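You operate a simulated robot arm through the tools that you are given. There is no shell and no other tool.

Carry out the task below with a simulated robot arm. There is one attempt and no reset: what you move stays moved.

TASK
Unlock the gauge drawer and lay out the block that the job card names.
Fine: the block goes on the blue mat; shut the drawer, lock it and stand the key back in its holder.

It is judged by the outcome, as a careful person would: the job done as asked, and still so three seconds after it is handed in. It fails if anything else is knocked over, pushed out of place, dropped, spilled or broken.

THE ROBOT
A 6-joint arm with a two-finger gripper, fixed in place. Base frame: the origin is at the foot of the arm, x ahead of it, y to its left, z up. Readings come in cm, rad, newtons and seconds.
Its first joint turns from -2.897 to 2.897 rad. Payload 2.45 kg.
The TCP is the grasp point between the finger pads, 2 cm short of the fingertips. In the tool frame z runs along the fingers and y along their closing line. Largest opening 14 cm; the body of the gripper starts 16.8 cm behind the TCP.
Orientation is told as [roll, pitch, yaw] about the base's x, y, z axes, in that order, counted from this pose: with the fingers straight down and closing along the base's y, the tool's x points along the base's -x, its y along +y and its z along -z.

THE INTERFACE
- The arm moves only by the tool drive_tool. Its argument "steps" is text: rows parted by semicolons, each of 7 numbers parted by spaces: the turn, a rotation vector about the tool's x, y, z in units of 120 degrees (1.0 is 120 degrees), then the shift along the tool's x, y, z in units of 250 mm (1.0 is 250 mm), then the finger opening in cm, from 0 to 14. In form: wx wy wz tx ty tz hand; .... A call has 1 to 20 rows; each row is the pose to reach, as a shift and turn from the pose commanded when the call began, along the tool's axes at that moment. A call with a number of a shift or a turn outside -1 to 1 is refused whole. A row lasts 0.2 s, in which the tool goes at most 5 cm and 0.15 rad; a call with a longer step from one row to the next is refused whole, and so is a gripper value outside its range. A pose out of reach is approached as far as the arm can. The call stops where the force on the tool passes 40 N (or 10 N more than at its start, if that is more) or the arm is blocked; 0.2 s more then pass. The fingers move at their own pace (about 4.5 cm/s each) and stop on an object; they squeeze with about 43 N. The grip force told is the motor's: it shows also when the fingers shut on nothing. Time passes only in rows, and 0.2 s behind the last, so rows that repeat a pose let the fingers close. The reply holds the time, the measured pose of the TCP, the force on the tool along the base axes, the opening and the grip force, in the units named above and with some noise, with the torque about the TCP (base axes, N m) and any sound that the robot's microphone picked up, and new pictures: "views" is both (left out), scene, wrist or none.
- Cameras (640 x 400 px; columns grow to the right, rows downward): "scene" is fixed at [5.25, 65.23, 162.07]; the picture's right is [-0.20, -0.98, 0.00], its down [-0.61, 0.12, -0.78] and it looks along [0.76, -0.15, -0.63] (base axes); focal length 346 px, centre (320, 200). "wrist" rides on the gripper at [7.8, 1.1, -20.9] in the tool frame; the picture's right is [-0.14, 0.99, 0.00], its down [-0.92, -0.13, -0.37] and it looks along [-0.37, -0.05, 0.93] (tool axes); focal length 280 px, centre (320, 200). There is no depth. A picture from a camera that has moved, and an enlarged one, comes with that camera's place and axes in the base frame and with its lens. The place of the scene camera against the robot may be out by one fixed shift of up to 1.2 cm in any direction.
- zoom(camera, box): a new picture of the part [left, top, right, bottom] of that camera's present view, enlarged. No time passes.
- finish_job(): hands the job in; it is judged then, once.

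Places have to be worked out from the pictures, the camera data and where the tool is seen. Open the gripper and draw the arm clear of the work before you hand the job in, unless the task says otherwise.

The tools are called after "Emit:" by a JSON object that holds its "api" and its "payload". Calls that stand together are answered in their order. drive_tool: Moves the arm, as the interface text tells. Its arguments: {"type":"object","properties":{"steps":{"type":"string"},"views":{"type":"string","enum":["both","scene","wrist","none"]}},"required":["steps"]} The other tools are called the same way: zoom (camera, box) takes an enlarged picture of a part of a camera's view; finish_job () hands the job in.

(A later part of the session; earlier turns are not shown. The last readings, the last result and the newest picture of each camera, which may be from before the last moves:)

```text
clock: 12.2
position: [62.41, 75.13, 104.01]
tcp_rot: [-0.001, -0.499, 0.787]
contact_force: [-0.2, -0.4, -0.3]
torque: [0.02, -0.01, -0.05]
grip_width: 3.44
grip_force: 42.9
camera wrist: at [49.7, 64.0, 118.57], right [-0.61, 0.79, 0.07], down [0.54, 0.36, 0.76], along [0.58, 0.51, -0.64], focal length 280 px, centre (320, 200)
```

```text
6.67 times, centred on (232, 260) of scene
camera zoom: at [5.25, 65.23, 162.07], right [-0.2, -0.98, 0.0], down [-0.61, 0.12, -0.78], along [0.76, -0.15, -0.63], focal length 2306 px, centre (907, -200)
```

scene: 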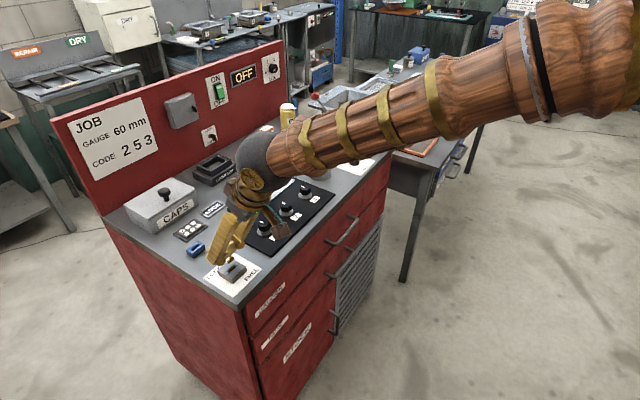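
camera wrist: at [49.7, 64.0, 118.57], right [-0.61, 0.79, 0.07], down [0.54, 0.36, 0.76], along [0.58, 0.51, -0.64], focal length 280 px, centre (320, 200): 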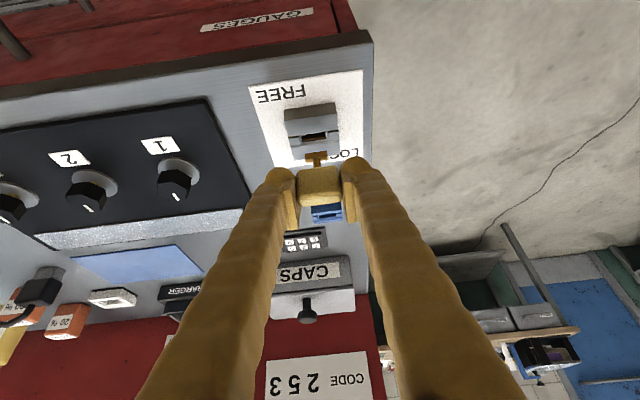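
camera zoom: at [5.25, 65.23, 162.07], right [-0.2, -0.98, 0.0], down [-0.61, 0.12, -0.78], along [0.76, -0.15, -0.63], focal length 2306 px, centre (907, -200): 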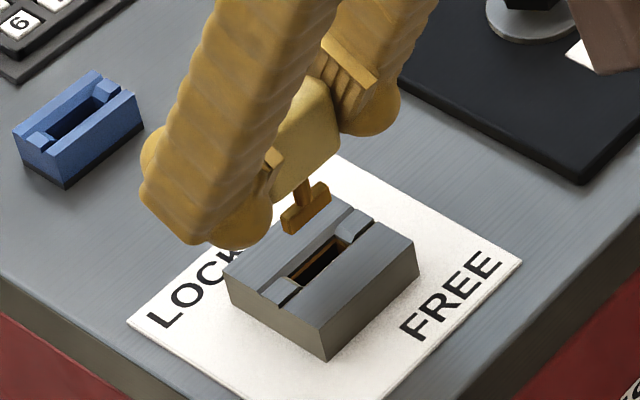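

The key now lines up with the slot within half a millimetre or so (predicted drop point (296,173) vs slot centre (293,182) in the zoom). I descend slowly and watch the force.

Emit:
{"api": "drive_tool", "payload": {"steps": "0 0 0 0.0163 -0.001 0.0299 2.5; 0 0 0 0.0326 -0.001 0.0597 2.5; 0 0 0 0.0422 -0.001 0.0772 2.5; 0 0 0 0.0422 -0.001 0.0772 2.5", "views": "wrist"}}

Emit:
{"api": "zoom", "payload": {"camera": "wrist", "box": [270, 120, 366, 180]}}

Emit:
{"api": "zoom", "payload": {"camera": "scene", "box": [200, 230, 264, 290]}}

```text
clock: 13.2
position: [62.28, 75.16, 101.84]
tcp_rot: [0.001, -0.501, 0.787]
contact_force: [-0.2, 0.6, 0.1]
torque: [0.02, 0.05, 0.03]
grip_width: 3.41
grip_force: 42.9
camera wrist: at [49.73, 64.0, 116.36], right [-0.61, 0.79, 0.07], down [0.54, 0.36, 0.76], along [0.58, 0.51, -0.64], focal length 280 px, centre (320, 200)
```

wrist: 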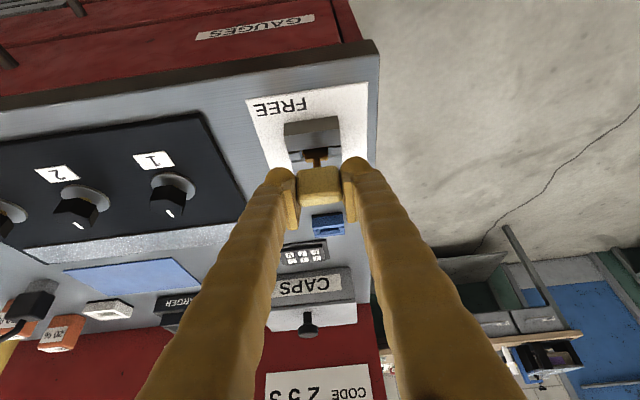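

```text
6.67 times, centred on (318, 150) of wrist
camera zoom: at [49.73, 64.0, 116.36], right [-0.61, 0.79, 0.07], down [0.54, 0.36, 0.76], along [0.58, 0.51, -0.64], focal length 1869 px, centre (333, 533)
```

zoom: 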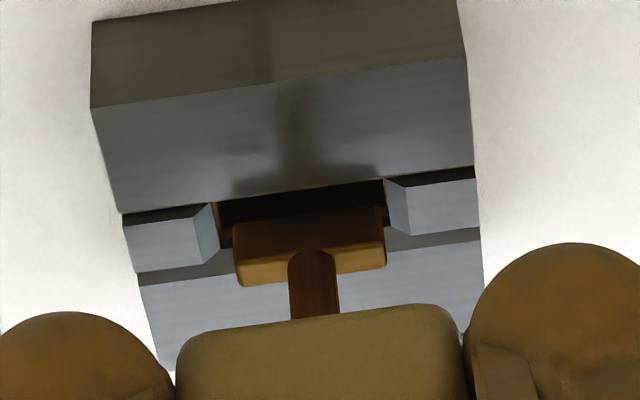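

```text
6.67 times, centred on (232, 260) of scene
camera zoom: at [5.25, 65.23, 162.07], right [-0.2, -0.98, 0.0], down [-0.61, 0.12, -0.78], along [0.76, -0.15, -0.63], focal length 2306 px, centre (907, -200)
```

zoom: 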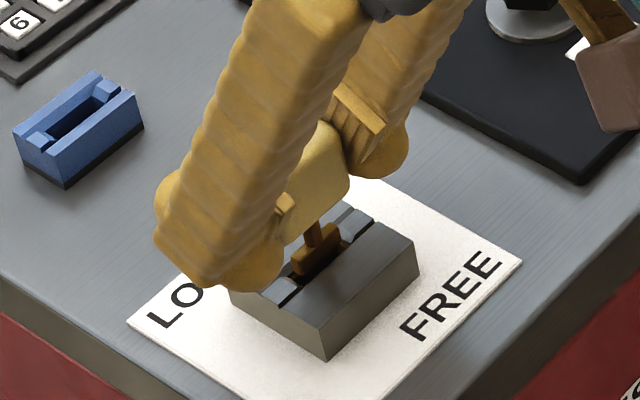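

The bit is entering the groove with no contact force. I'll continue down 1.2 cm in small steps.

Emit:
{"api": "drive_tool", "payload": {"steps": "0 0 0 0.0077 0 0.014 2.5; 0 0 0 0.0153 -0.001 0.0281 2.5; 0 0 0 0.023 -0.001 0.0421 2.5; 0 0 0 0.023 -0.001 0.0421 2.5", "views": "wrist"}}

Emit:
{"api": "zoom", "payload": {"camera": "wrist", "box": [270, 120, 366, 180]}}

Emit:
{"api": "zoom", "payload": {"camera": "scene", "box": [200, 230, 264, 290]}}

```text
clock: 14.2
position: [62.26, 75.24, 100.43]
tcp_rot: [0.0, -0.499, 0.787]
contact_force: [0.2, 0.3, -0.3]
torque: [0.02, 0.0, 0.0]
grip_width: 3.43
grip_force: 43.4
camera wrist: at [49.7, 64.03, 115.05], right [-0.61, 0.79, 0.07], down [0.54, 0.36, 0.76], along [0.58, 0.51, -0.64], focal length 280 px, centre (320, 200)
```

wrist: 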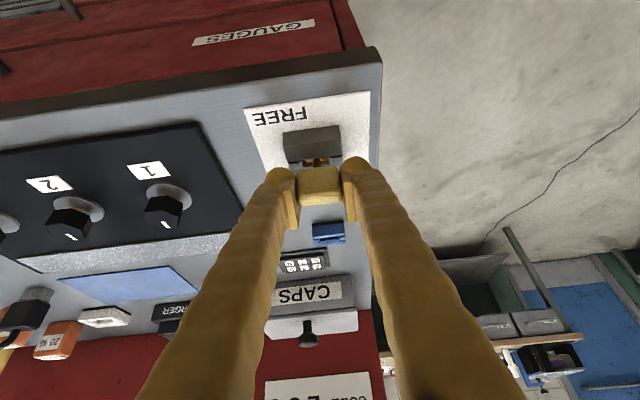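

```text
6.67 times, centred on (318, 150) of wrist
camera zoom: at [49.7, 64.03, 115.05], right [-0.61, 0.79, 0.07], down [0.54, 0.36, 0.76], along [0.58, 0.51, -0.64], focal length 1869 px, centre (333, 533)
```

zoom: 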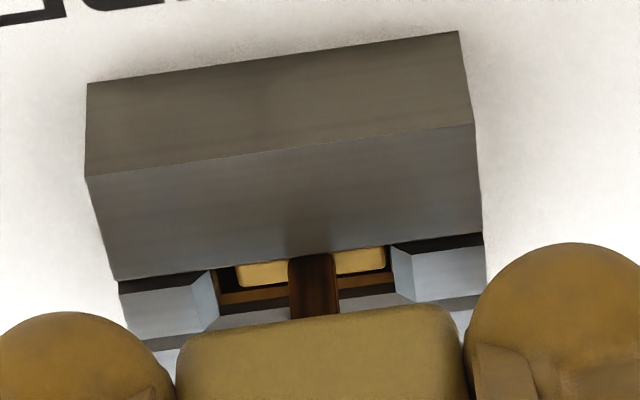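

```text
6.67 times, centred on (232, 260) of scene
camera zoom: at [5.25, 65.23, 162.07], right [-0.2, -0.98, 0.0], down [-0.61, 0.12, -0.78], along [0.76, -0.15, -0.63], focal length 2306 px, centre (907, -200)
```

zoom: 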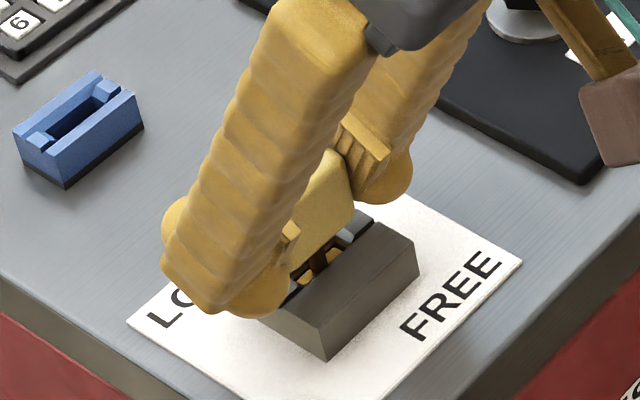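

The bit is inside the slot with no force. I'll creep down another 0.6 cm, two millimetres per row, to find the seat.

Emit:
{"api": "drive_tool", "payload": {"steps": "0 0 0 0.0038 0 0.007 2.5; 0 0 0 0.0077 0 0.014 2.5; 0 0 0 0.0077 0 0.014 2.5", "views": "none"}}

```text
clock: 15.0
position: [62.3, 75.3, 100.14]
tcp_rot: [0.0, -0.501, 0.784]
contact_force: [-1.5, -1.1, 12.3]
torque: [-0.09, 0.11, 0.0]
grip_width: 3.41
grip_force: 43.2
```

Contact at z≈100.15 with 12 N, so the key has bottomed out, at nearly the same height as in its holder. I'll ease off 1 mm and try a small counter-clockwise turn to feel which way the lock turns.

Emit:
{"api": "drive_tool", "payload": {"steps": "0 0 0 -0.0019 0 -0.0035 2.5; -0.0229 0 -0.0419 -0.0019 0 -0.0035 2.5; -0.0458 0 -0.0838 -0.0019 0 -0.0035 2.5; -0.0458 0 -0.0838 -0.0019 0 -0.0035 2.5", "views": "wrist"}}

Emit:
{"api": "zoom", "payload": {"camera": "wrist", "box": [270, 120, 366, 180]}}

```text
clock: 16.0
position: [62.4, 75.2, 100.29]
tcp_rot: [0.0, -0.5, 0.985]
contact_force: [7.1, 12.4, -3.6]
torque: [0.58, -0.33, -0.31]
grip_width: 3.41
grip_force: 42.9
camera wrist: at [52.26, 61.73, 114.8], right [-0.76, 0.65, 0.07], down [0.46, 0.46, 0.76], along [0.47, 0.61, -0.64], focal length 280 px, centre (320, 200)
```

wrist: 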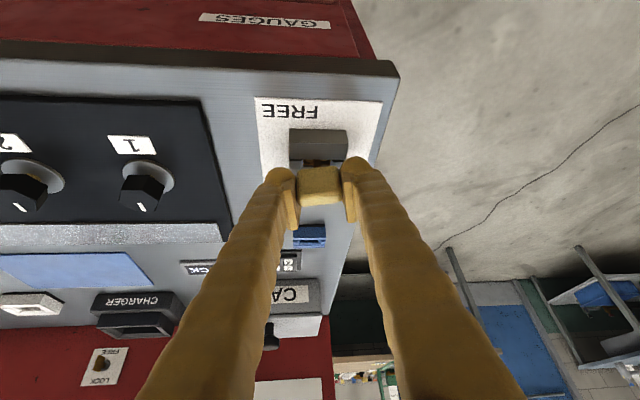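

```text
6.67 times, centred on (318, 150) of wrist
camera zoom: at [52.26, 61.73, 114.8], right [-0.76, 0.65, 0.07], down [0.46, 0.46, 0.76], along [0.47, 0.61, -0.64], focal length 1869 px, centre (333, 533)
```

zoom: 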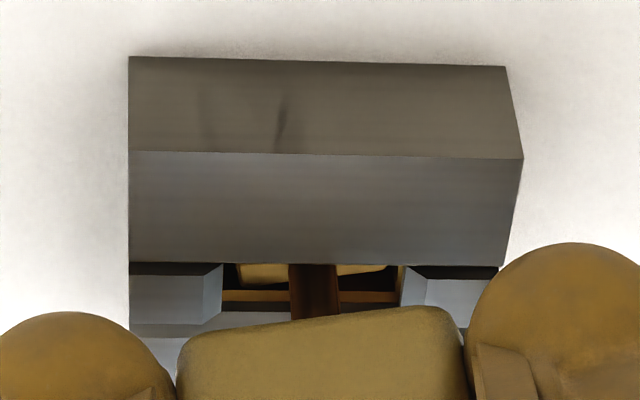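

Turning counter-clockwise brings lateral force (about 14 N) and a resisting torque, as if the bit were wedged on the slot walls. I'll go back to neutral and try clockwise.

Emit:
{"api": "drive_tool", "payload": {"steps": "0.0229 0 0.0419 0 0 0 2.5; 0.0458 0 0.0838 0 0 0 2.5; 0.0458 0 0.0838 0 0 0 2.5", "views": "none"}}

Emit:
{"api": "drive_tool", "payload": {"steps": "0.0229 0 0.0419 0 0 0 2.5; 0.0458 0 0.0838 0 0 0 2.5; 0.0458 0 0.0838 0 0 0 2.5", "views": "wrist"}}

Emit:
{"api": "zoom", "payload": {"camera": "wrist", "box": [270, 120, 366, 180]}}

```text
clock: 16.8
position: [62.4, 75.15, 100.29]
tcp_rot: [0.0, -0.501, 0.782]
contact_force: [-0.1, 1.4, 1.2]
torque: [0.01, 0.0, -0.01]
grip_width: 3.41
grip_force: 42.7
```

```text
clock: 17.6
position: [62.36, 75.2, 100.25]
tcp_rot: [-0.001, -0.501, 0.585]
contact_force: [9.4, 1.5, 2.5]
torque: [0.06, -0.38, 0.06]
grip_width: 3.41
grip_force: 43.0
camera wrist: at [47.77, 66.78, 114.79], right [-0.45, 0.89, 0.07], down [0.6, 0.24, 0.77], along [0.67, 0.38, -0.64], focal length 280 px, centre (320, 200)
```

wrist: 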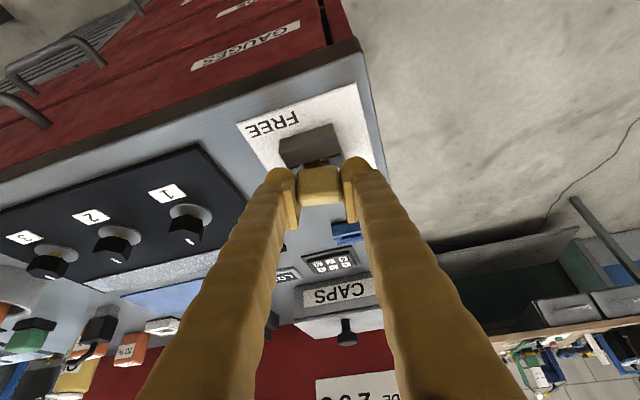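

```text
6.67 times, centred on (318, 150) of wrist
camera zoom: at [47.77, 66.78, 114.79], right [-0.45, 0.89, 0.07], down [0.6, 0.24, 0.77], along [0.67, 0.38, -0.64], focal length 1869 px, centre (333, 533)
```

zoom: 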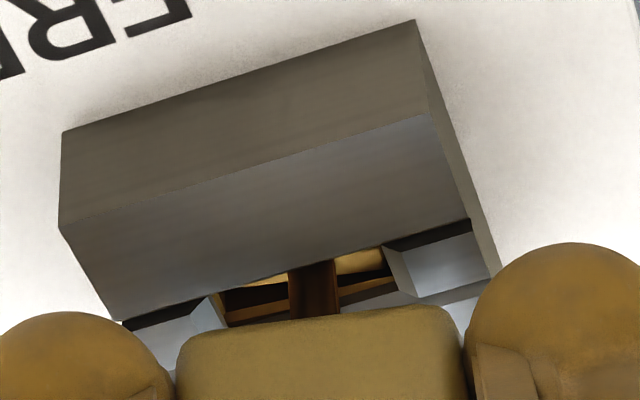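

Clockwise turns almost freely (0.06 Nm) and the inner rim rotates with the bit, so that is the turning direction. I'll continue clockwise in small steps.

Emit:
{"api": "drive_tool", "payload": {"steps": "0.0229 0 0.0419 0 0 0 2.5; 0.0458 0 0.0838 0 0 0 2.5; 0.0687 0 0.1257 0 0 0 2.5; 0.0687 0 0.1257 0 0 0 2.5", "views": "none"}}

```text
clock: 18.6
position: [62.33, 75.13, 100.1]
tcp_rot: [-0.001, -0.498, 0.284]
contact_force: [4.2, -1.8, 4.2]
torque: [-0.07, -0.11, 0.04]
grip_width: 3.42
grip_force: 42.8
```

That is 0.5 rad turned with low forces and the pose tracking well. Continuing.

Emit:
{"api": "drive_tool", "payload": {"steps": "0.0229 0 0.0419 0 0 0 2.5; 0.0458 0 0.0838 0 0 0 2.5; 0.0687 0 0.1257 0 0 0 2.5; 0.0687 0 0.1257 0 0 0 2.5", "views": "both"}}

Emit:
{"api": "zoom", "payload": {"camera": "wrist", "box": [270, 120, 366, 180]}}

Emit:
{"api": "zoom", "payload": {"camera": "scene", "box": [190, 200, 286, 290]}}

```text
clock: 19.6
position: [62.33, 75.11, 100.29]
tcp_rot: [-0.001, -0.499, -0.016]
contact_force: [8.0, -7.3, 4.1]
torque: [-0.27, -0.26, 0.04]
grip_width: 3.39
grip_force: 42.9
camera wrist: at [45.62, 76.47, 114.85], right [0.14, 0.99, 0.07], down [0.63, -0.14, 0.77], along [0.77, -0.06, -0.64], focal length 280 px, centre (320, 200)
```

scene: 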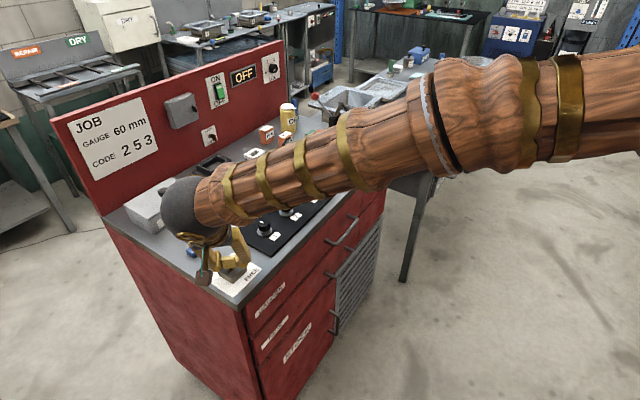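
wrist: 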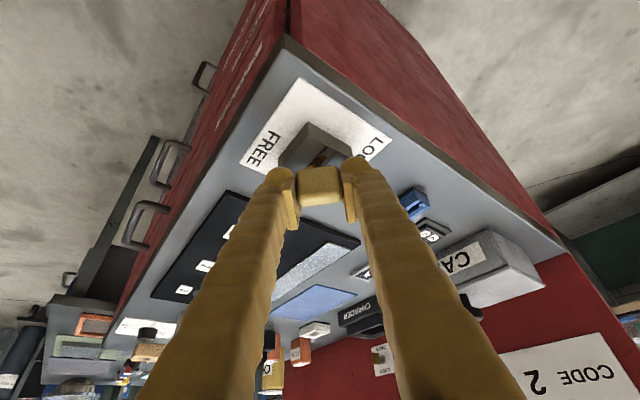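

```text
6.67 times, centred on (318, 150) of wrist
camera zoom: at [45.62, 76.47, 114.85], right [0.14, 0.99, 0.07], down [0.63, -0.14, 0.77], along [0.77, -0.06, -0.64], focal length 1869 px, centre (333, 533)
```

zoom: 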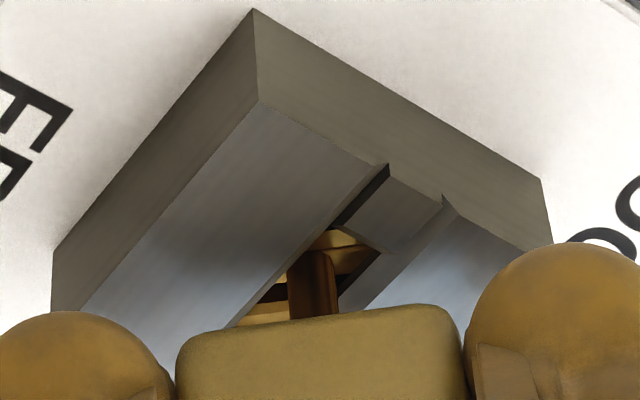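

```text
4.44 times, centred on (238, 245) of scene
camera zoom: at [5.25, 65.23, 162.07], right [-0.2, -0.98, 0.0], down [-0.61, 0.12, -0.78], along [0.76, -0.15, -0.63], focal length 1538 px, centre (684, 0)
```

zoom: 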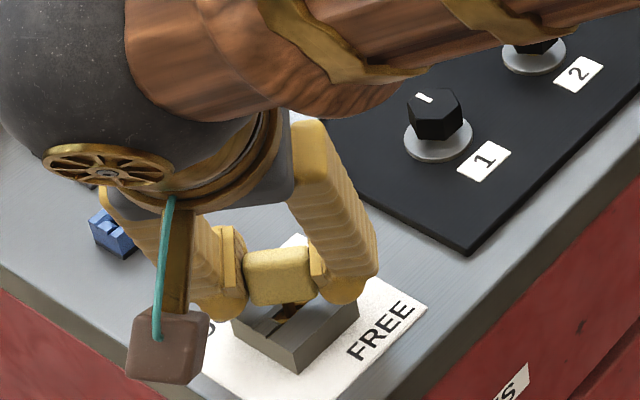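

The lock has turned 0.8 rad and is still easy. Two more steps should reach 90°.

Emit:
{"api": "drive_tool", "payload": {"steps": "0.0229 0 0.0419 0 0 0 2.5; 0.0458 0 0.0838 0 0 0 2.5; 0.0687 0 0.1257 0 0 0 2.5; 0.0687 0 0.1257 0 0 0 2.5", "views": "none"}}

Emit:
{"api": "drive_tool", "payload": {"steps": "0.0229 0 0.0419 0 0 0 2.5; 0.0458 0 0.0838 0 0 0 2.5; 0.0687 0 0.1257 0 0 0 2.5; 0.0687 0 0.1257 0 0 0 2.5", "views": "both"}}

Emit:
{"api": "zoom", "payload": {"camera": "wrist", "box": [270, 120, 366, 180]}}

Emit:
{"api": "zoom", "payload": {"camera": "scene", "box": [150, 180, 278, 290]}}

```text
clock: 20.6
position: [62.29, 75.03, 100.3]
tcp_rot: [0.001, -0.5, -0.315]
contact_force: [17.1, -18.1, 8.8]
torque: [-0.69, -0.65, 0.06]
grip_width: 3.41
grip_force: 42.4
```

```text
clock: 21.6
position: [62.42, 75.07, 100.32]
tcp_rot: [0.001, -0.501, -0.618]
contact_force: [13.8, -21.6, 9.7]
torque: [-0.81, -0.49, 0.07]
grip_width: 3.42
grip_force: 42.8
camera wrist: at [49.29, 85.76, 114.82], right [0.67, 0.74, 0.07], down [0.44, -0.47, 0.77], along [0.6, -0.48, -0.64], focal length 280 px, centre (320, 200)
```

scene: 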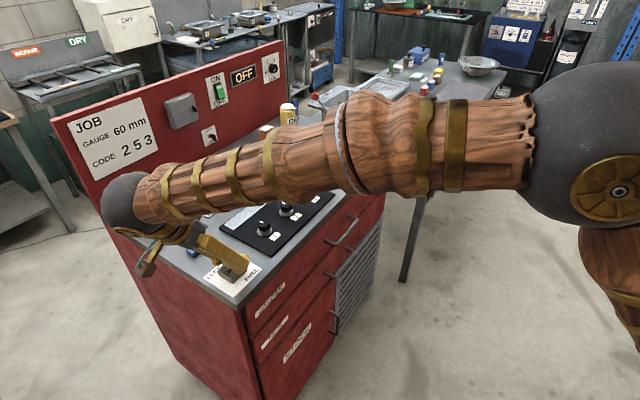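
wrist: 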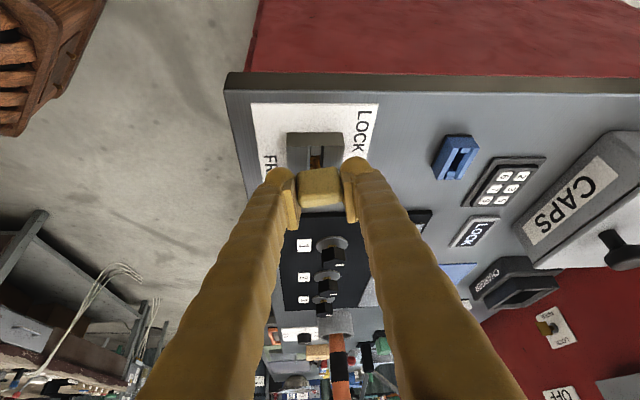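

```text
6.67 times, centred on (318, 150) of wrist
camera zoom: at [49.29, 85.76, 114.82], right [0.67, 0.74, 0.07], down [0.44, -0.47, 0.77], along [0.6, -0.48, -0.64], focal length 1869 px, centre (333, 533)
```

zoom: 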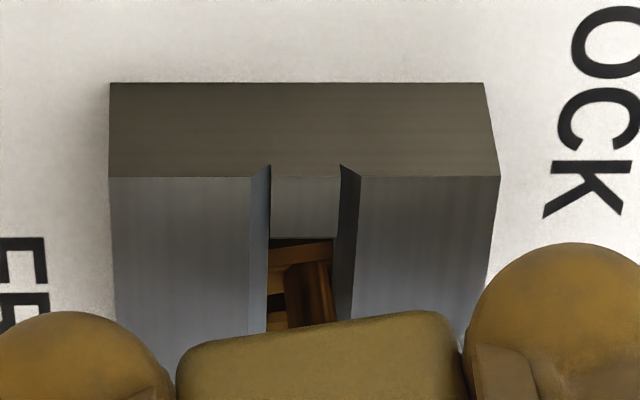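

```text
3.64 times, centred on (214, 235) of scene
camera zoom: at [5.25, 65.23, 162.07], right [-0.2, -0.98, 0.0], down [-0.61, 0.12, -0.78], along [0.76, -0.15, -0.63], focal length 1258 px, centre (706, 73)
```

zoom: 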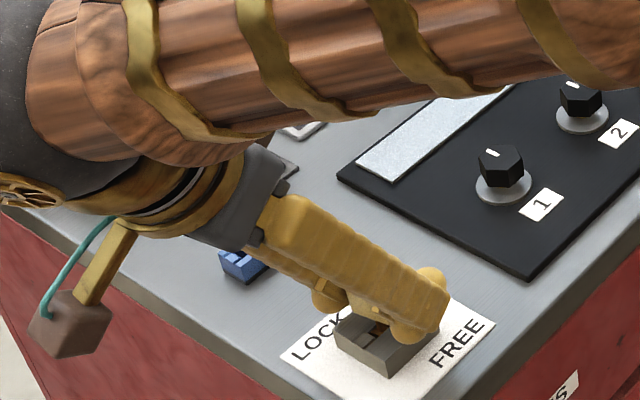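

At 1.4 rad there's about 25 N of side load because the key axis is slightly off the TCP. I'll shift the TCP about 2 mm toward −y to unload it and finish the turn to about 90°.

Emit:
{"api": "drive_tool", "payload": {"steps": "0 0 0 -0.006 -0.0065 -0.0013 2.5; 0.0195 0 0.0356 -0.006 -0.0065 -0.0013 2.5; 0.039 0 0.0713 -0.006 -0.0065 -0.0013 2.5; 0.039 0 0.0713 -0.006 -0.0065 -0.0013 2.5", "views": "both"}}

Emit:
{"api": "zoom", "payload": {"camera": "wrist", "box": [270, 120, 366, 180]}}

Emit:
{"api": "zoom", "payload": {"camera": "scene", "box": [150, 180, 278, 290]}}

Emit:
{"api": "zoom", "payload": {"camera": "wrist", "box": [420, 120, 548, 260]}}

```text
clock: 22.6
position: [62.34, 75.16, 100.38]
tcp_rot: [-0.001, -0.498, -0.787]
contact_force: [-0.3, 0.5, -0.5]
torque: [-0.04, 0.03, -0.03]
grip_width: 3.43
grip_force: 43.0
camera wrist: at [51.24, 87.67, 114.92], right [0.79, 0.61, 0.07], down [0.36, -0.54, 0.76], along [0.51, -0.58, -0.64], focal length 280 px, centre (320, 200)
```

scene: 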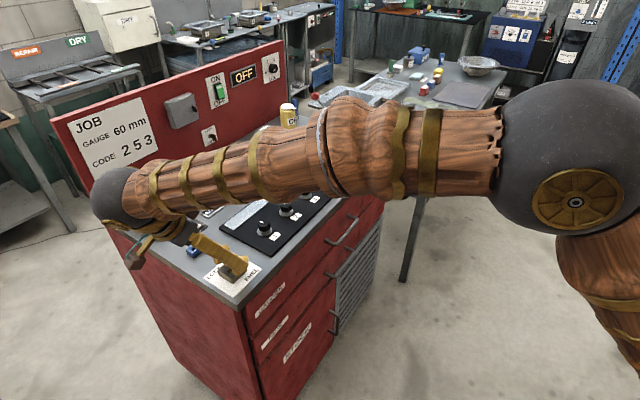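
wrist: 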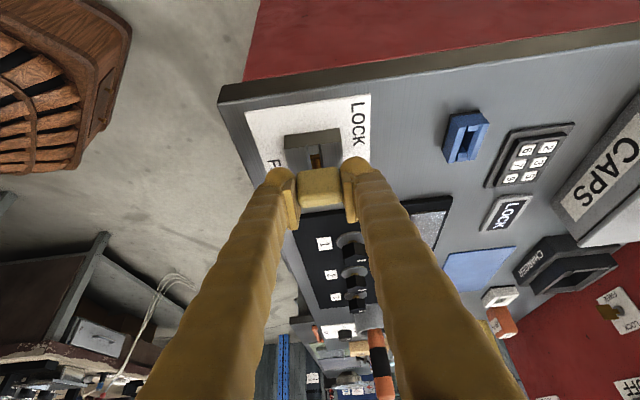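

```text
6.67 times, centred on (318, 150) of wrist
camera zoom: at [51.24, 87.67, 114.92], right [0.79, 0.61, 0.07], down [0.36, -0.54, 0.76], along [0.51, -0.58, -0.64], focal length 1869 px, centre (333, 533)
```

zoom: 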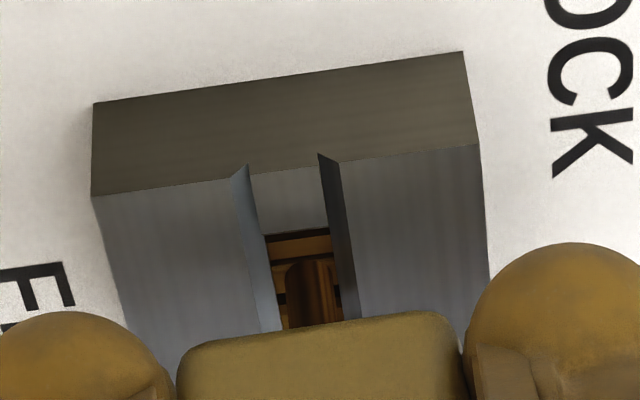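

```text
3.64 times, centred on (214, 235) of scene
camera zoom: at [5.25, 65.23, 162.07], right [-0.2, -0.98, 0.0], down [-0.61, 0.12, -0.78], along [0.76, -0.15, -0.63], focal length 1258 px, centre (706, 73)
```

zoom: 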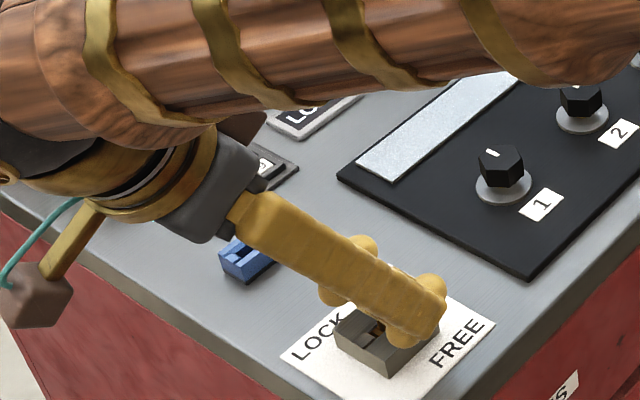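

```text
2.86 times, centred on (484, 190) of wrist
camera zoom: at [51.24, 87.67, 114.92], right [0.79, 0.61, 0.07], down [0.36, -0.54, 0.76], along [0.51, -0.58, -0.64], focal length 801 px, centre (-149, 229)
```

zoom: 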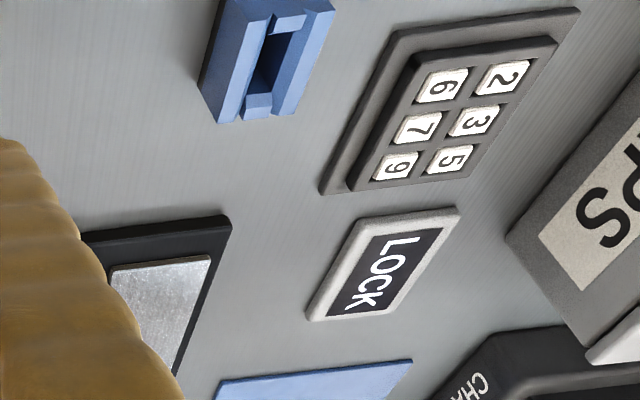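

The key is now turned a full 90° with almost no force. I'll push 0.12 rad further to feel whether there's an end stop.

Emit:
{"api": "drive_tool", "payload": {"steps": "0.0137 0 0.0251 0 0 0 2.5; 0.0275 0 0.0503 0 0 0 2.5; 0.0275 0 0.0503 0 0 0 2.5", "views": "none"}}

```text
clock: 23.4
position: [62.36, 75.03, 100.39]
tcp_rot: [0.0, -0.502, -0.905]
contact_force: [4.3, -4.1, -1.9]
torque: [-0.14, -0.18, 0.06]
grip_width: 3.41
grip_force: 43.4
```

No firm stop yet. I'll go another 0.15 rad to see if one appears.

Emit:
{"api": "drive_tool", "payload": {"steps": "0.0172 0 0.0314 0 0 0 2.5; 0.0343 0 0.0629 0 0 0 2.5; 0.0343 0 0.0629 0 0 0 2.5", "views": "wrist"}}

Emit:
{"api": "zoom", "payload": {"camera": "wrist", "box": [270, 120, 366, 180]}}

```text
clock: 24.2
position: [62.33, 75.02, 100.36]
tcp_rot: [0.0, -0.502, -1.057]
contact_force: [5.8, -10.2, 3.5]
torque: [-0.31, -0.09, 0.68]
grip_width: 3.44
grip_force: 43.1
camera wrist: at [55.08, 90.21, 114.93], right [0.92, 0.38, 0.07], down [0.2, -0.61, 0.77], along [0.33, -0.69, -0.64], focal length 280 px, centre (320, 200)
```

wrist: 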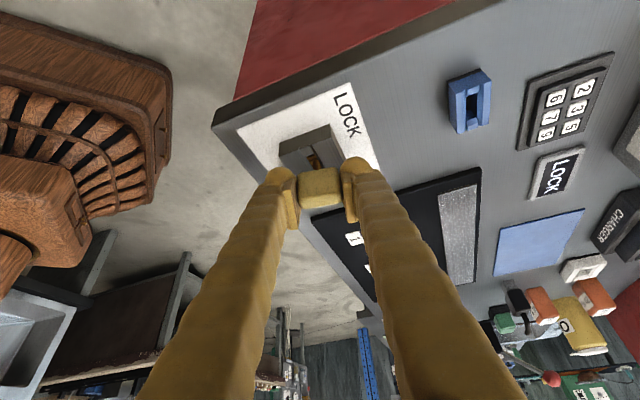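

```text
6.67 times, centred on (318, 150) of wrist
camera zoom: at [55.08, 90.21, 114.93], right [0.92, 0.38, 0.07], down [0.2, -0.61, 0.77], along [0.33, -0.69, -0.64], focal length 1869 px, centre (333, 533)
```

zoom: 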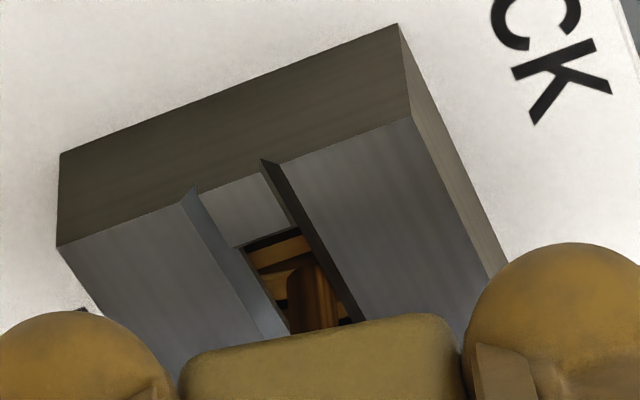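

Torque jumped to 0.68 Nm, so the end stop is at about 100°. I'll relax back 0.1 rad, then open the fingers to leave the key in the lock.

Emit:
{"api": "drive_tool", "payload": {"steps": "-0.0229 0 -0.0419 0 0 0 2.5; -0.0229 0 -0.0419 0 0 0 2.5", "views": "none"}}

Emit:
{"api": "drive_tool", "payload": {"steps": "0 0 0 0 0 0 3.8; 0 0 0 0 0 0 5; 0 0 0 0 0 0 6; 0 0 0 0 0 0 6", "views": "both"}}

Emit:
{"api": "zoom", "payload": {"camera": "wrist", "box": [270, 120, 366, 200]}}

```text
clock: 24.8
position: [62.39, 75.04, 100.39]
tcp_rot: [-0.001, -0.499, -0.952]
contact_force: [4.3, -5.1, -0.2]
torque: [-0.21, -0.17, 0.04]
grip_width: 3.43
grip_force: 42.3
```

```text
clock: 25.8
position: [62.33, 75.12, 100.31]
tcp_rot: [0.0, -0.5, -0.954]
contact_force: [0.5, 1.1, 0.6]
torque: [0.0, 0.01, -0.01]
grip_width: 6.0
grip_force: 0.1
camera wrist: at [53.57, 89.41, 114.91], right [0.88, 0.47, 0.07], down [0.26, -0.59, 0.77], along [0.4, -0.65, -0.64], focal length 280 px, centre (320, 200)
```

scene: 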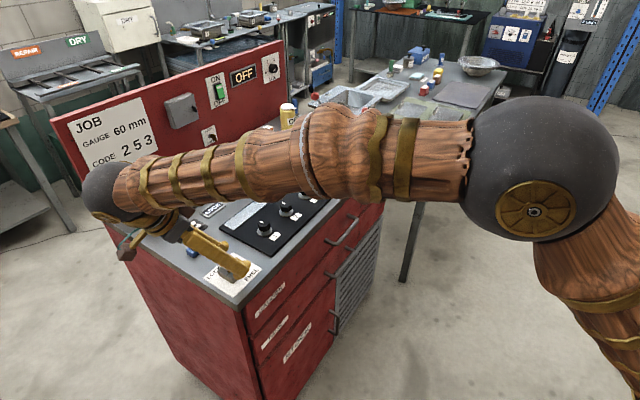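
wrist: 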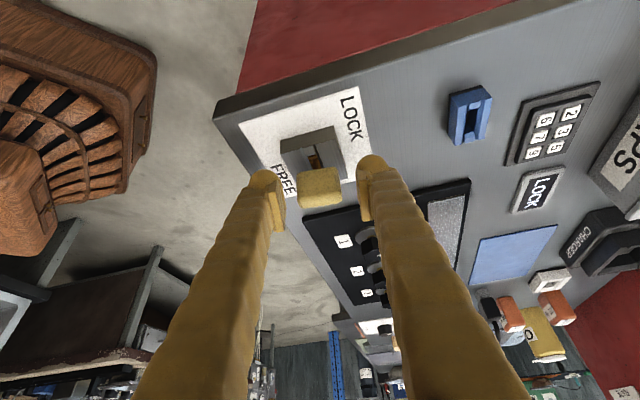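

```text
5.00 times, centred on (318, 160) of wrist
camera zoom: at [53.57, 89.41, 114.91], right [0.88, 0.47, 0.07], down [0.26, -0.59, 0.77], along [0.4, -0.65, -0.64], focal length 1402 px, centre (330, 400)
```

zoom: 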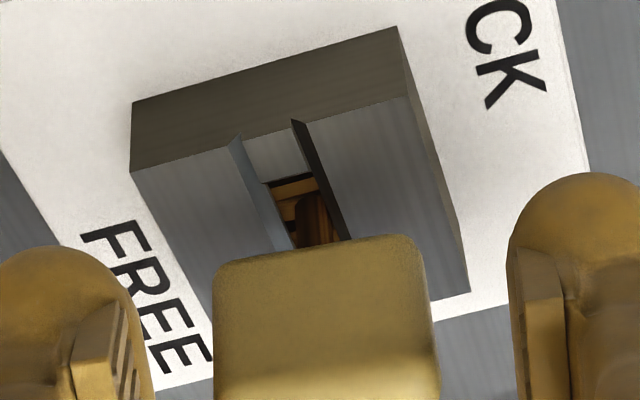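

The key stands in the lock in the unlocked position (pose about (62.36, 75.1, 100.35), yaw −0.953, tilt 0.5). I'll rise 9 cm and bring the tool upright.

Emit:
{"api": "drive_tool", "payload": {"steps": "0 0 0 -0.03 0 -0.055 6; 0 0 0 -0.077 0 -0.14 6; 0 0 0 -0.125 0 -0.228 6; 0 0 0 -0.1726 0 -0.3159 6; 0 0 0 -0.211 0 -0.386 6", "views": "none"}}

Emit:
{"api": "drive_tool", "payload": {"steps": "0 0.06 0 0.06 0 -0.06 6; 0 0.12 0 0.12 0 -0.12 6; 0 0.18 0 0.18 0 -0.18 6; 0 0.2387 0 0.24 0 -0.24 6", "views": "both"}}

```text
clock: 27.0
position: [62.42, 74.93, 111.28]
tcp_rot: [-0.001, -0.5, -0.954]
contact_force: [0.7, 0.0, -0.8]
torque: [-0.03, 0.0, 0.04]
grip_width: 6.01
grip_force: 0.1
```

```text
clock: 28.0
position: [57.63, 81.69, 113.6]
tcp_rot: [0.0, 0.001, -0.956]
contact_force: [-1.2, -0.4, 0.2]
torque: [-0.01, 0.01, 0.03]
grip_width: 6.01
grip_force: 0.0
camera wrist: at [54.15, 88.57, 134.44], right [0.89, 0.46, 0.0], down [0.43, -0.83, 0.37], along [0.17, -0.33, -0.93], focal length 280 px, centre (320, 200)
```

scene: 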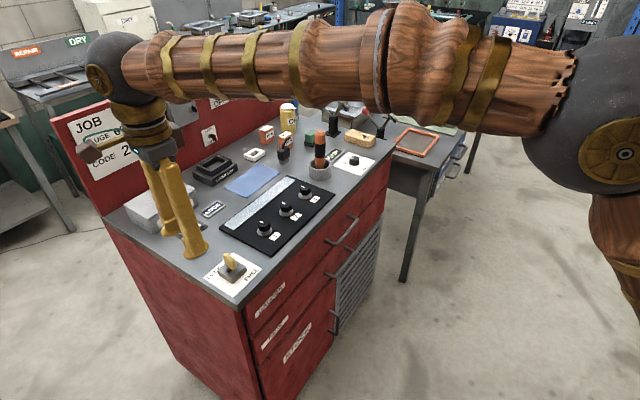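
wrist: 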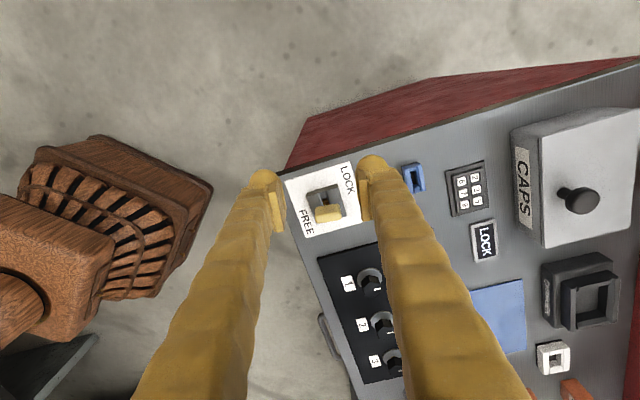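

The tool is upright. Next I set yaw to −45° (fingers closing along the drawer direction) and retreat in front of the cabinet.

Emit:
{"api": "drive_tool", "payload": {"steps": "0 0 -0.0406 0 0 -0.12 6; 0 0 -0.0812 0 0 -0.24 6", "views": "none"}}

Emit:
{"api": "drive_tool", "payload": {"steps": "0 0 0 0 -0.18 0 6; 0 0 0 0 -0.36 0 6; 0 0 0 0 -0.54 0 6; 0 0 0 0 -0.72 0 6; 0 0 0 0 -0.9 0 6; 0 0 0 -0.14 -1 0 6; 0 0 0 -0.32 -1 0 6; 0 0 0 -0.5 -1 0 6; 0 0 0 -0.68 -1 0 6; 0 0 0 -0.86 -1 0 6; 0 0 0 -1 -1 0 6", "views": "both"}}

```text
clock: 28.6
position: [57.54, 81.57, 119.57]
tcp_rot: [-0.002, 0.0, -0.785]
contact_force: [0.4, -0.7, -0.8]
torque: [-0.04, 0.01, 0.03]
grip_width: 5.98
grip_force: 0.1
```

```text
clock: 31.0
position: [57.6, 46.23, 119.56]
tcp_rot: [0.0, -0.001, -0.786]
contact_force: [0.0, 0.1, 0.3]
torque: [0.01, 0.01, 0.04]
grip_width: 6.04
grip_force: 0.1
camera wrist: at [52.87, 52.51, 140.49], right [0.8, 0.6, 0.0], down [0.56, -0.74, 0.37], along [0.22, -0.29, -0.93], focal length 280 px, centre (320, 200)
```

scene: 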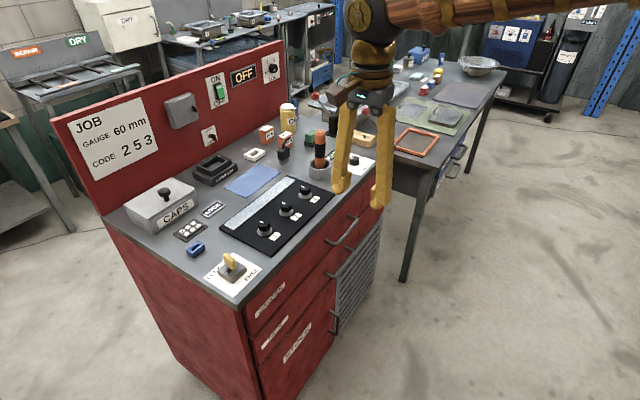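
wrist: 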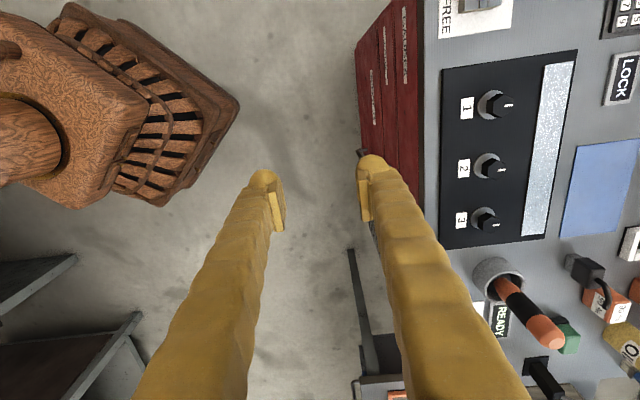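

I'm in front of the cabinet now but the right finger hides the handle. I'll shift further along the front and back off so the handle comes into view.

Emit:
{"api": "drive_tool", "payload": {"steps": "0 0 0 -0.14 -0.12 0 6; 0 0 0 -0.28 -0.24 0 6; 0 0 0 -0.4 -0.36 0 6", "views": "wrist"}}

Emit:
{"api": "zoom", "payload": {"camera": "scene", "box": [310, 190, 400, 290]}}

```text
clock: 31.8
position: [58.22, 32.76, 119.81]
tcp_rot: [0.001, 0.0, -0.786]
contact_force: [1.5, -0.6, 0.0]
torque: [0.02, 0.01, 0.01]
grip_width: 6.0
grip_force: 0.1
camera wrist: at [53.54, 38.95, 140.63], right [0.8, 0.6, 0.0], down [0.56, -0.74, 0.37], along [0.22, -0.29, -0.93], focal length 280 px, centre (320, 200)
```

wrist: 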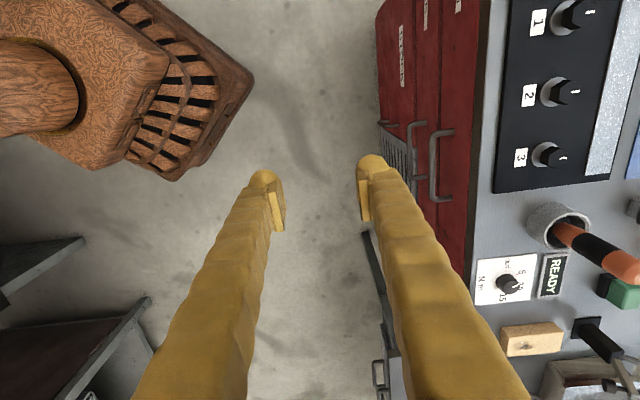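

```text
4.00 times, centred on (355, 240) of scene
camera zoom: at [5.25, 65.23, 162.07], right [-0.2, -0.98, 0.0], down [-0.61, 0.12, -0.78], along [0.76, -0.15, -0.63], focal length 1384 px, centre (180, 40)
```

zoom: 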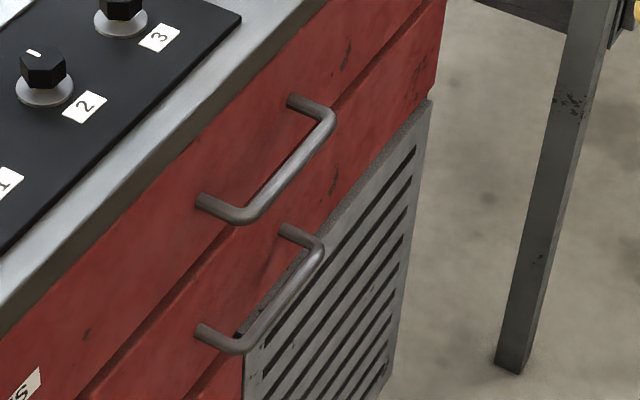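

The handle is visible now. I'll zoom on it for triangulation.

Emit:
{"api": "zoom", "payload": {"camera": "wrist", "box": [380, 100, 508, 220]}}

```text
3.33 times, centred on (444, 160) of wrist
camera zoom: at [53.54, 38.95, 140.63], right [0.8, 0.6, 0.0], down [0.56, -0.74, 0.37], along [0.22, -0.29, -0.93], focal length 935 px, centre (-93, 333)
```

zoom: 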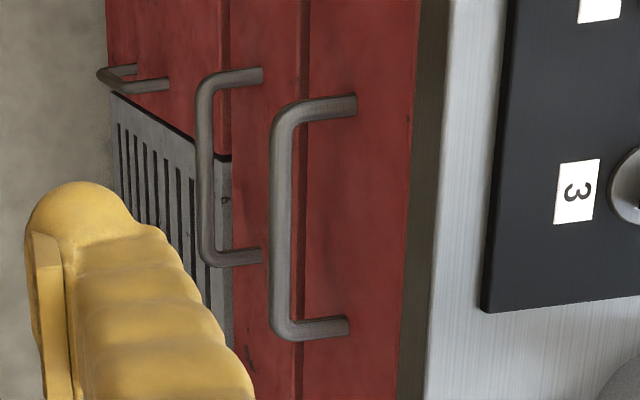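

Handle bar: n≈85.9, z≈85.3, spanning e≈−22 to −35, with the drawer face at n≈89.9. I'll tilt the tool 0.2 rad so the fingers lean away from the worktop edge, then approach in front of the handle.

Emit:
{"api": "drive_tool", "payload": {"steps": "-0.0478 0 0 0 0 0 4; -0.0955 0 0 0 0 0 4", "views": "none"}}

Emit:
{"api": "drive_tool", "payload": {"steps": "0 0 0 -0.084 0.0648 0.111 4; 0 0 0 -0.168 0.13 0.222 4; 0 0 0 -0.252 0.1945 0.333 4; 0 0 0 -0.336 0.259 0.444 4; 0 0 0 -0.42 0.3242 0.5555 4", "views": "both"}}

```text
clock: 32.4
position: [58.39, 32.84, 119.7]
tcp_rot: [0.202, 0.002, -0.786]
contact_force: [0.3, 0.0, 0.5]
torque: [0.01, 0.01, -0.01]
grip_width: 4.0
grip_force: 0.0
```

```text
clock: 33.6
position: [73.47, 32.83, 107.57]
tcp_rot: [0.202, -0.001, -0.785]
contact_force: [-0.1, 1.0, 0.3]
torque: [0.0, -0.02, -0.01]
grip_width: 4.0
grip_force: 0.2
camera wrist: at [65.76, 36.18, 128.3], right [0.78, 0.59, 0.2], down [0.51, -0.79, 0.34], along [0.35, -0.16, -0.92], focal length 280 px, centre (320, 200)
```

scene: 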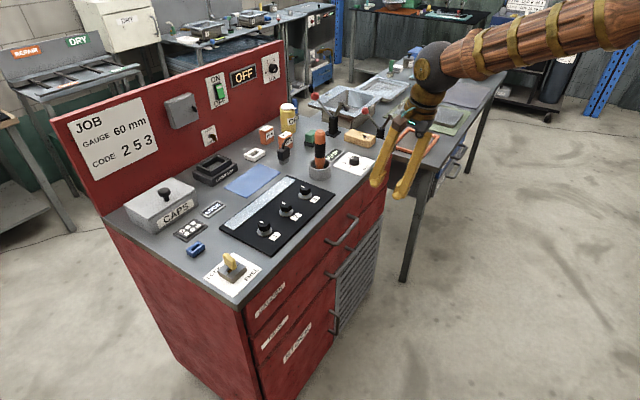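
wrist: 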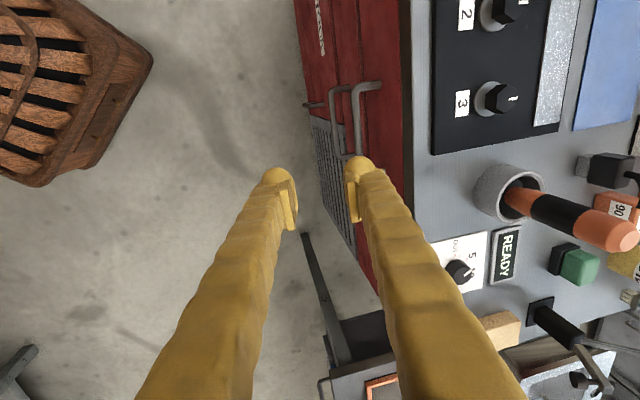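

I'm at n≈75.2, e≈−28.7, z≈107.6. Zooming to refine the handle bar's position from here.

Emit:
{"api": "zoom", "payload": {"camera": "wrist", "box": [300, 60, 428, 180]}}

```text
3.33 times, centred on (364, 120) of wrist
camera zoom: at [65.76, 36.18, 128.3], right [0.78, 0.59, 0.2], down [0.51, -0.79, 0.34], along [0.35, -0.16, -0.92], focal length 935 px, centre (173, 467)
```

zoom: 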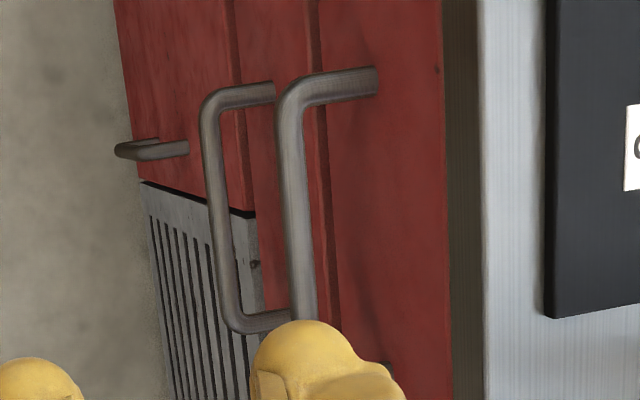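

The bar refines to n≈86.0, z≈85, with the worktop edge at n≈89.9. I'll move to directly above the bar (n=85.5, z=97) and check clearance.

Emit:
{"api": "drive_tool", "payload": {"steps": "0 0 0 0 0.08 0.124 4; 0 0 0 0 0.16 0.248 4; 0 0 0 0 0.24 0.372 4; 0 0 0 0 0.321 0.4965 4; 0 0 0 0 0.321 0.4965 4", "views": "both"}}

Emit:
{"api": "zoom", "payload": {"camera": "wrist", "box": [240, 60, 420, 220]}}

Emit:
{"api": "zoom", "payload": {"camera": "scene", "box": [300, 150, 420, 260]}}

```text
clock: 34.8
position: [80.77, 40.29, 97.22]
tcp_rot: [0.196, 0.001, -0.785]
contact_force: [0.9, -0.2, -0.1]
torque: [-0.03, -0.01, -0.01]
grip_width: 4.0
grip_force: 0.0
camera wrist: at [73.06, 43.61, 117.85], right [0.78, 0.59, 0.2], down [0.51, -0.79, 0.34], along [0.35, -0.16, -0.92], focal length 280 px, centre (320, 200)
```

scene: 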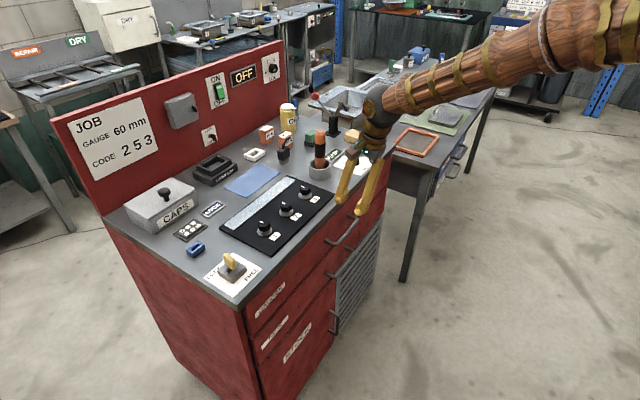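
wrist: 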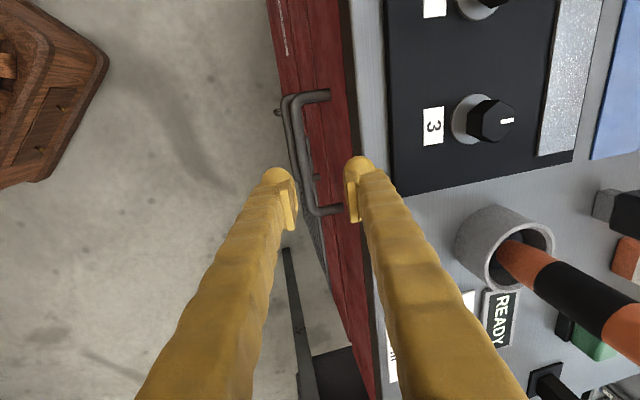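

```text
2.50 times, centred on (330, 140) of wrist
camera zoom: at [73.06, 43.61, 117.85], right [0.78, 0.59, 0.2], down [0.51, -0.79, 0.34], along [0.35, -0.16, -0.92], focal length 701 px, centre (295, 350)
```

zoom: 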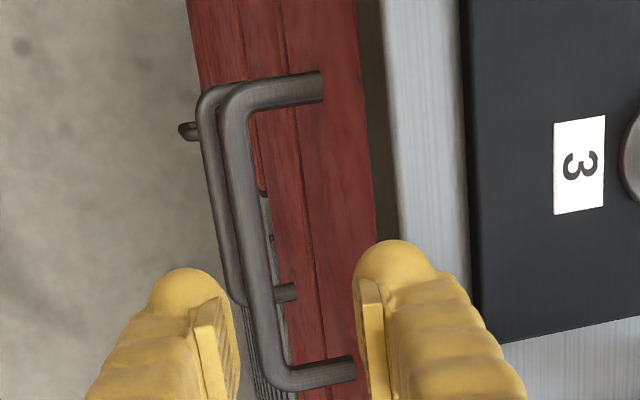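

```text
3.64 times, centred on (360, 205) of scene
camera zoom: at [5.25, 65.23, 162.07], right [-0.2, -0.98, 0.0], down [-0.61, 0.12, -0.78], along [0.76, -0.15, -0.63], focal length 1258 px, centre (174, 182)
```

zoom: 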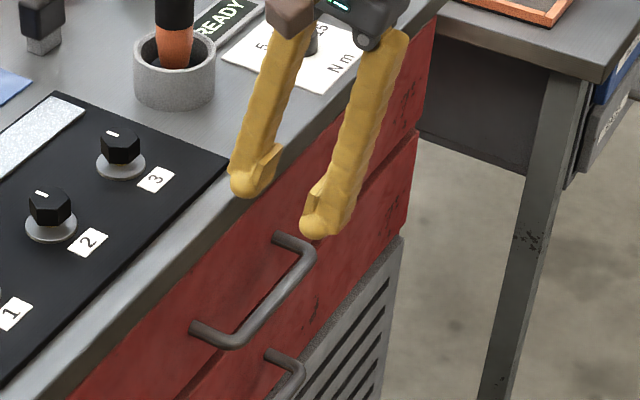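

The bar is at n≈86.2 and the fingers will straddle it cleanly. Descending 12 cm vertically over the bar with the force guard on.

Emit:
{"api": "drive_tool", "payload": {"steps": "0 0 0 0 -0.018 0.094 4; 0 0 0 0 -0.036 0.189 4; 0 0 0 0 -0.054 0.283 4; 0 0 0 0 -0.072 0.377 4; 0 0 0 0 -0.0895 0.4717 4; 0 0 0 0 -0.0895 0.4717 4", "views": "both"}}

Emit:
{"api": "zoom", "payload": {"camera": "wrist", "box": [240, 100, 420, 260]}}

Emit:
{"api": "zoom", "payload": {"camera": "scene", "box": [300, 170, 420, 280]}}

```text
clock: 35.3
position: [80.74, 40.39, 95.11]
tcp_rot: [0.204, -0.002, -0.786]
contact_force: [-4.8, -4.9, 9.9]
torque: [0.42, -0.2, 0.07]
grip_width: 3.82
grip_force: 0.1
stopped in row 2: the force on the tool passed its limit at 58 N (the readings are from after the stop); the commanded pose is now the measured one
camera wrist: at [73.05, 43.65, 115.67], right [0.78, 0.59, 0.2], down [0.51, -0.79, 0.34], along [0.36, -0.16, -0.92], focal length 280 px, centre (320, 200)
```

scene: 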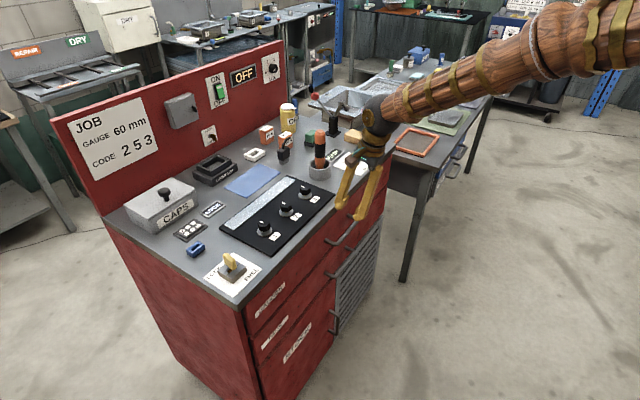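
wrist: 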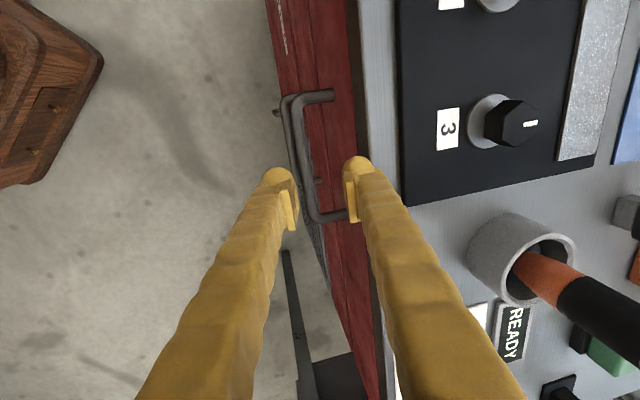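

```text
2.50 times, centred on (330, 180) of wrist
camera zoom: at [73.05, 43.65, 115.67], right [0.78, 0.59, 0.2], down [0.51, -0.79, 0.34], along [0.36, -0.16, -0.92], focal length 701 px, centre (295, 250)
```

zoom: 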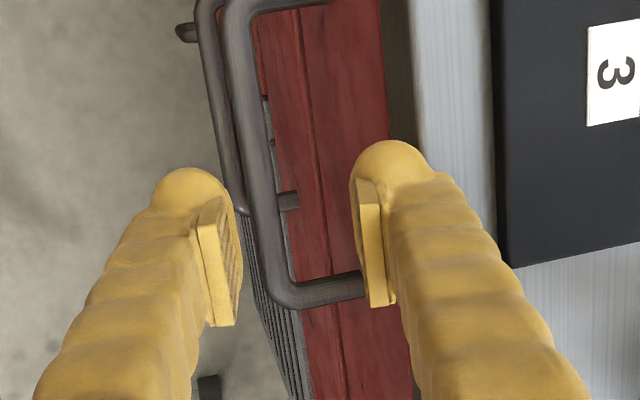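

```text
3.64 times, centred on (360, 225) of scene
camera zoom: at [5.25, 65.23, 162.07], right [-0.2, -0.98, 0.0], down [-0.61, 0.12, -0.78], along [0.76, -0.15, -0.63], focal length 1258 px, centre (174, 109)
```

zoom: 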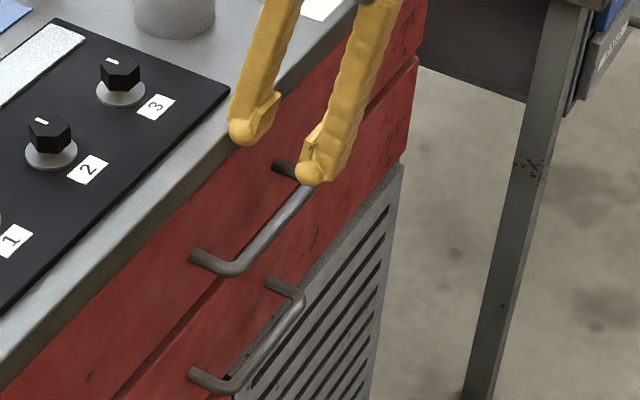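

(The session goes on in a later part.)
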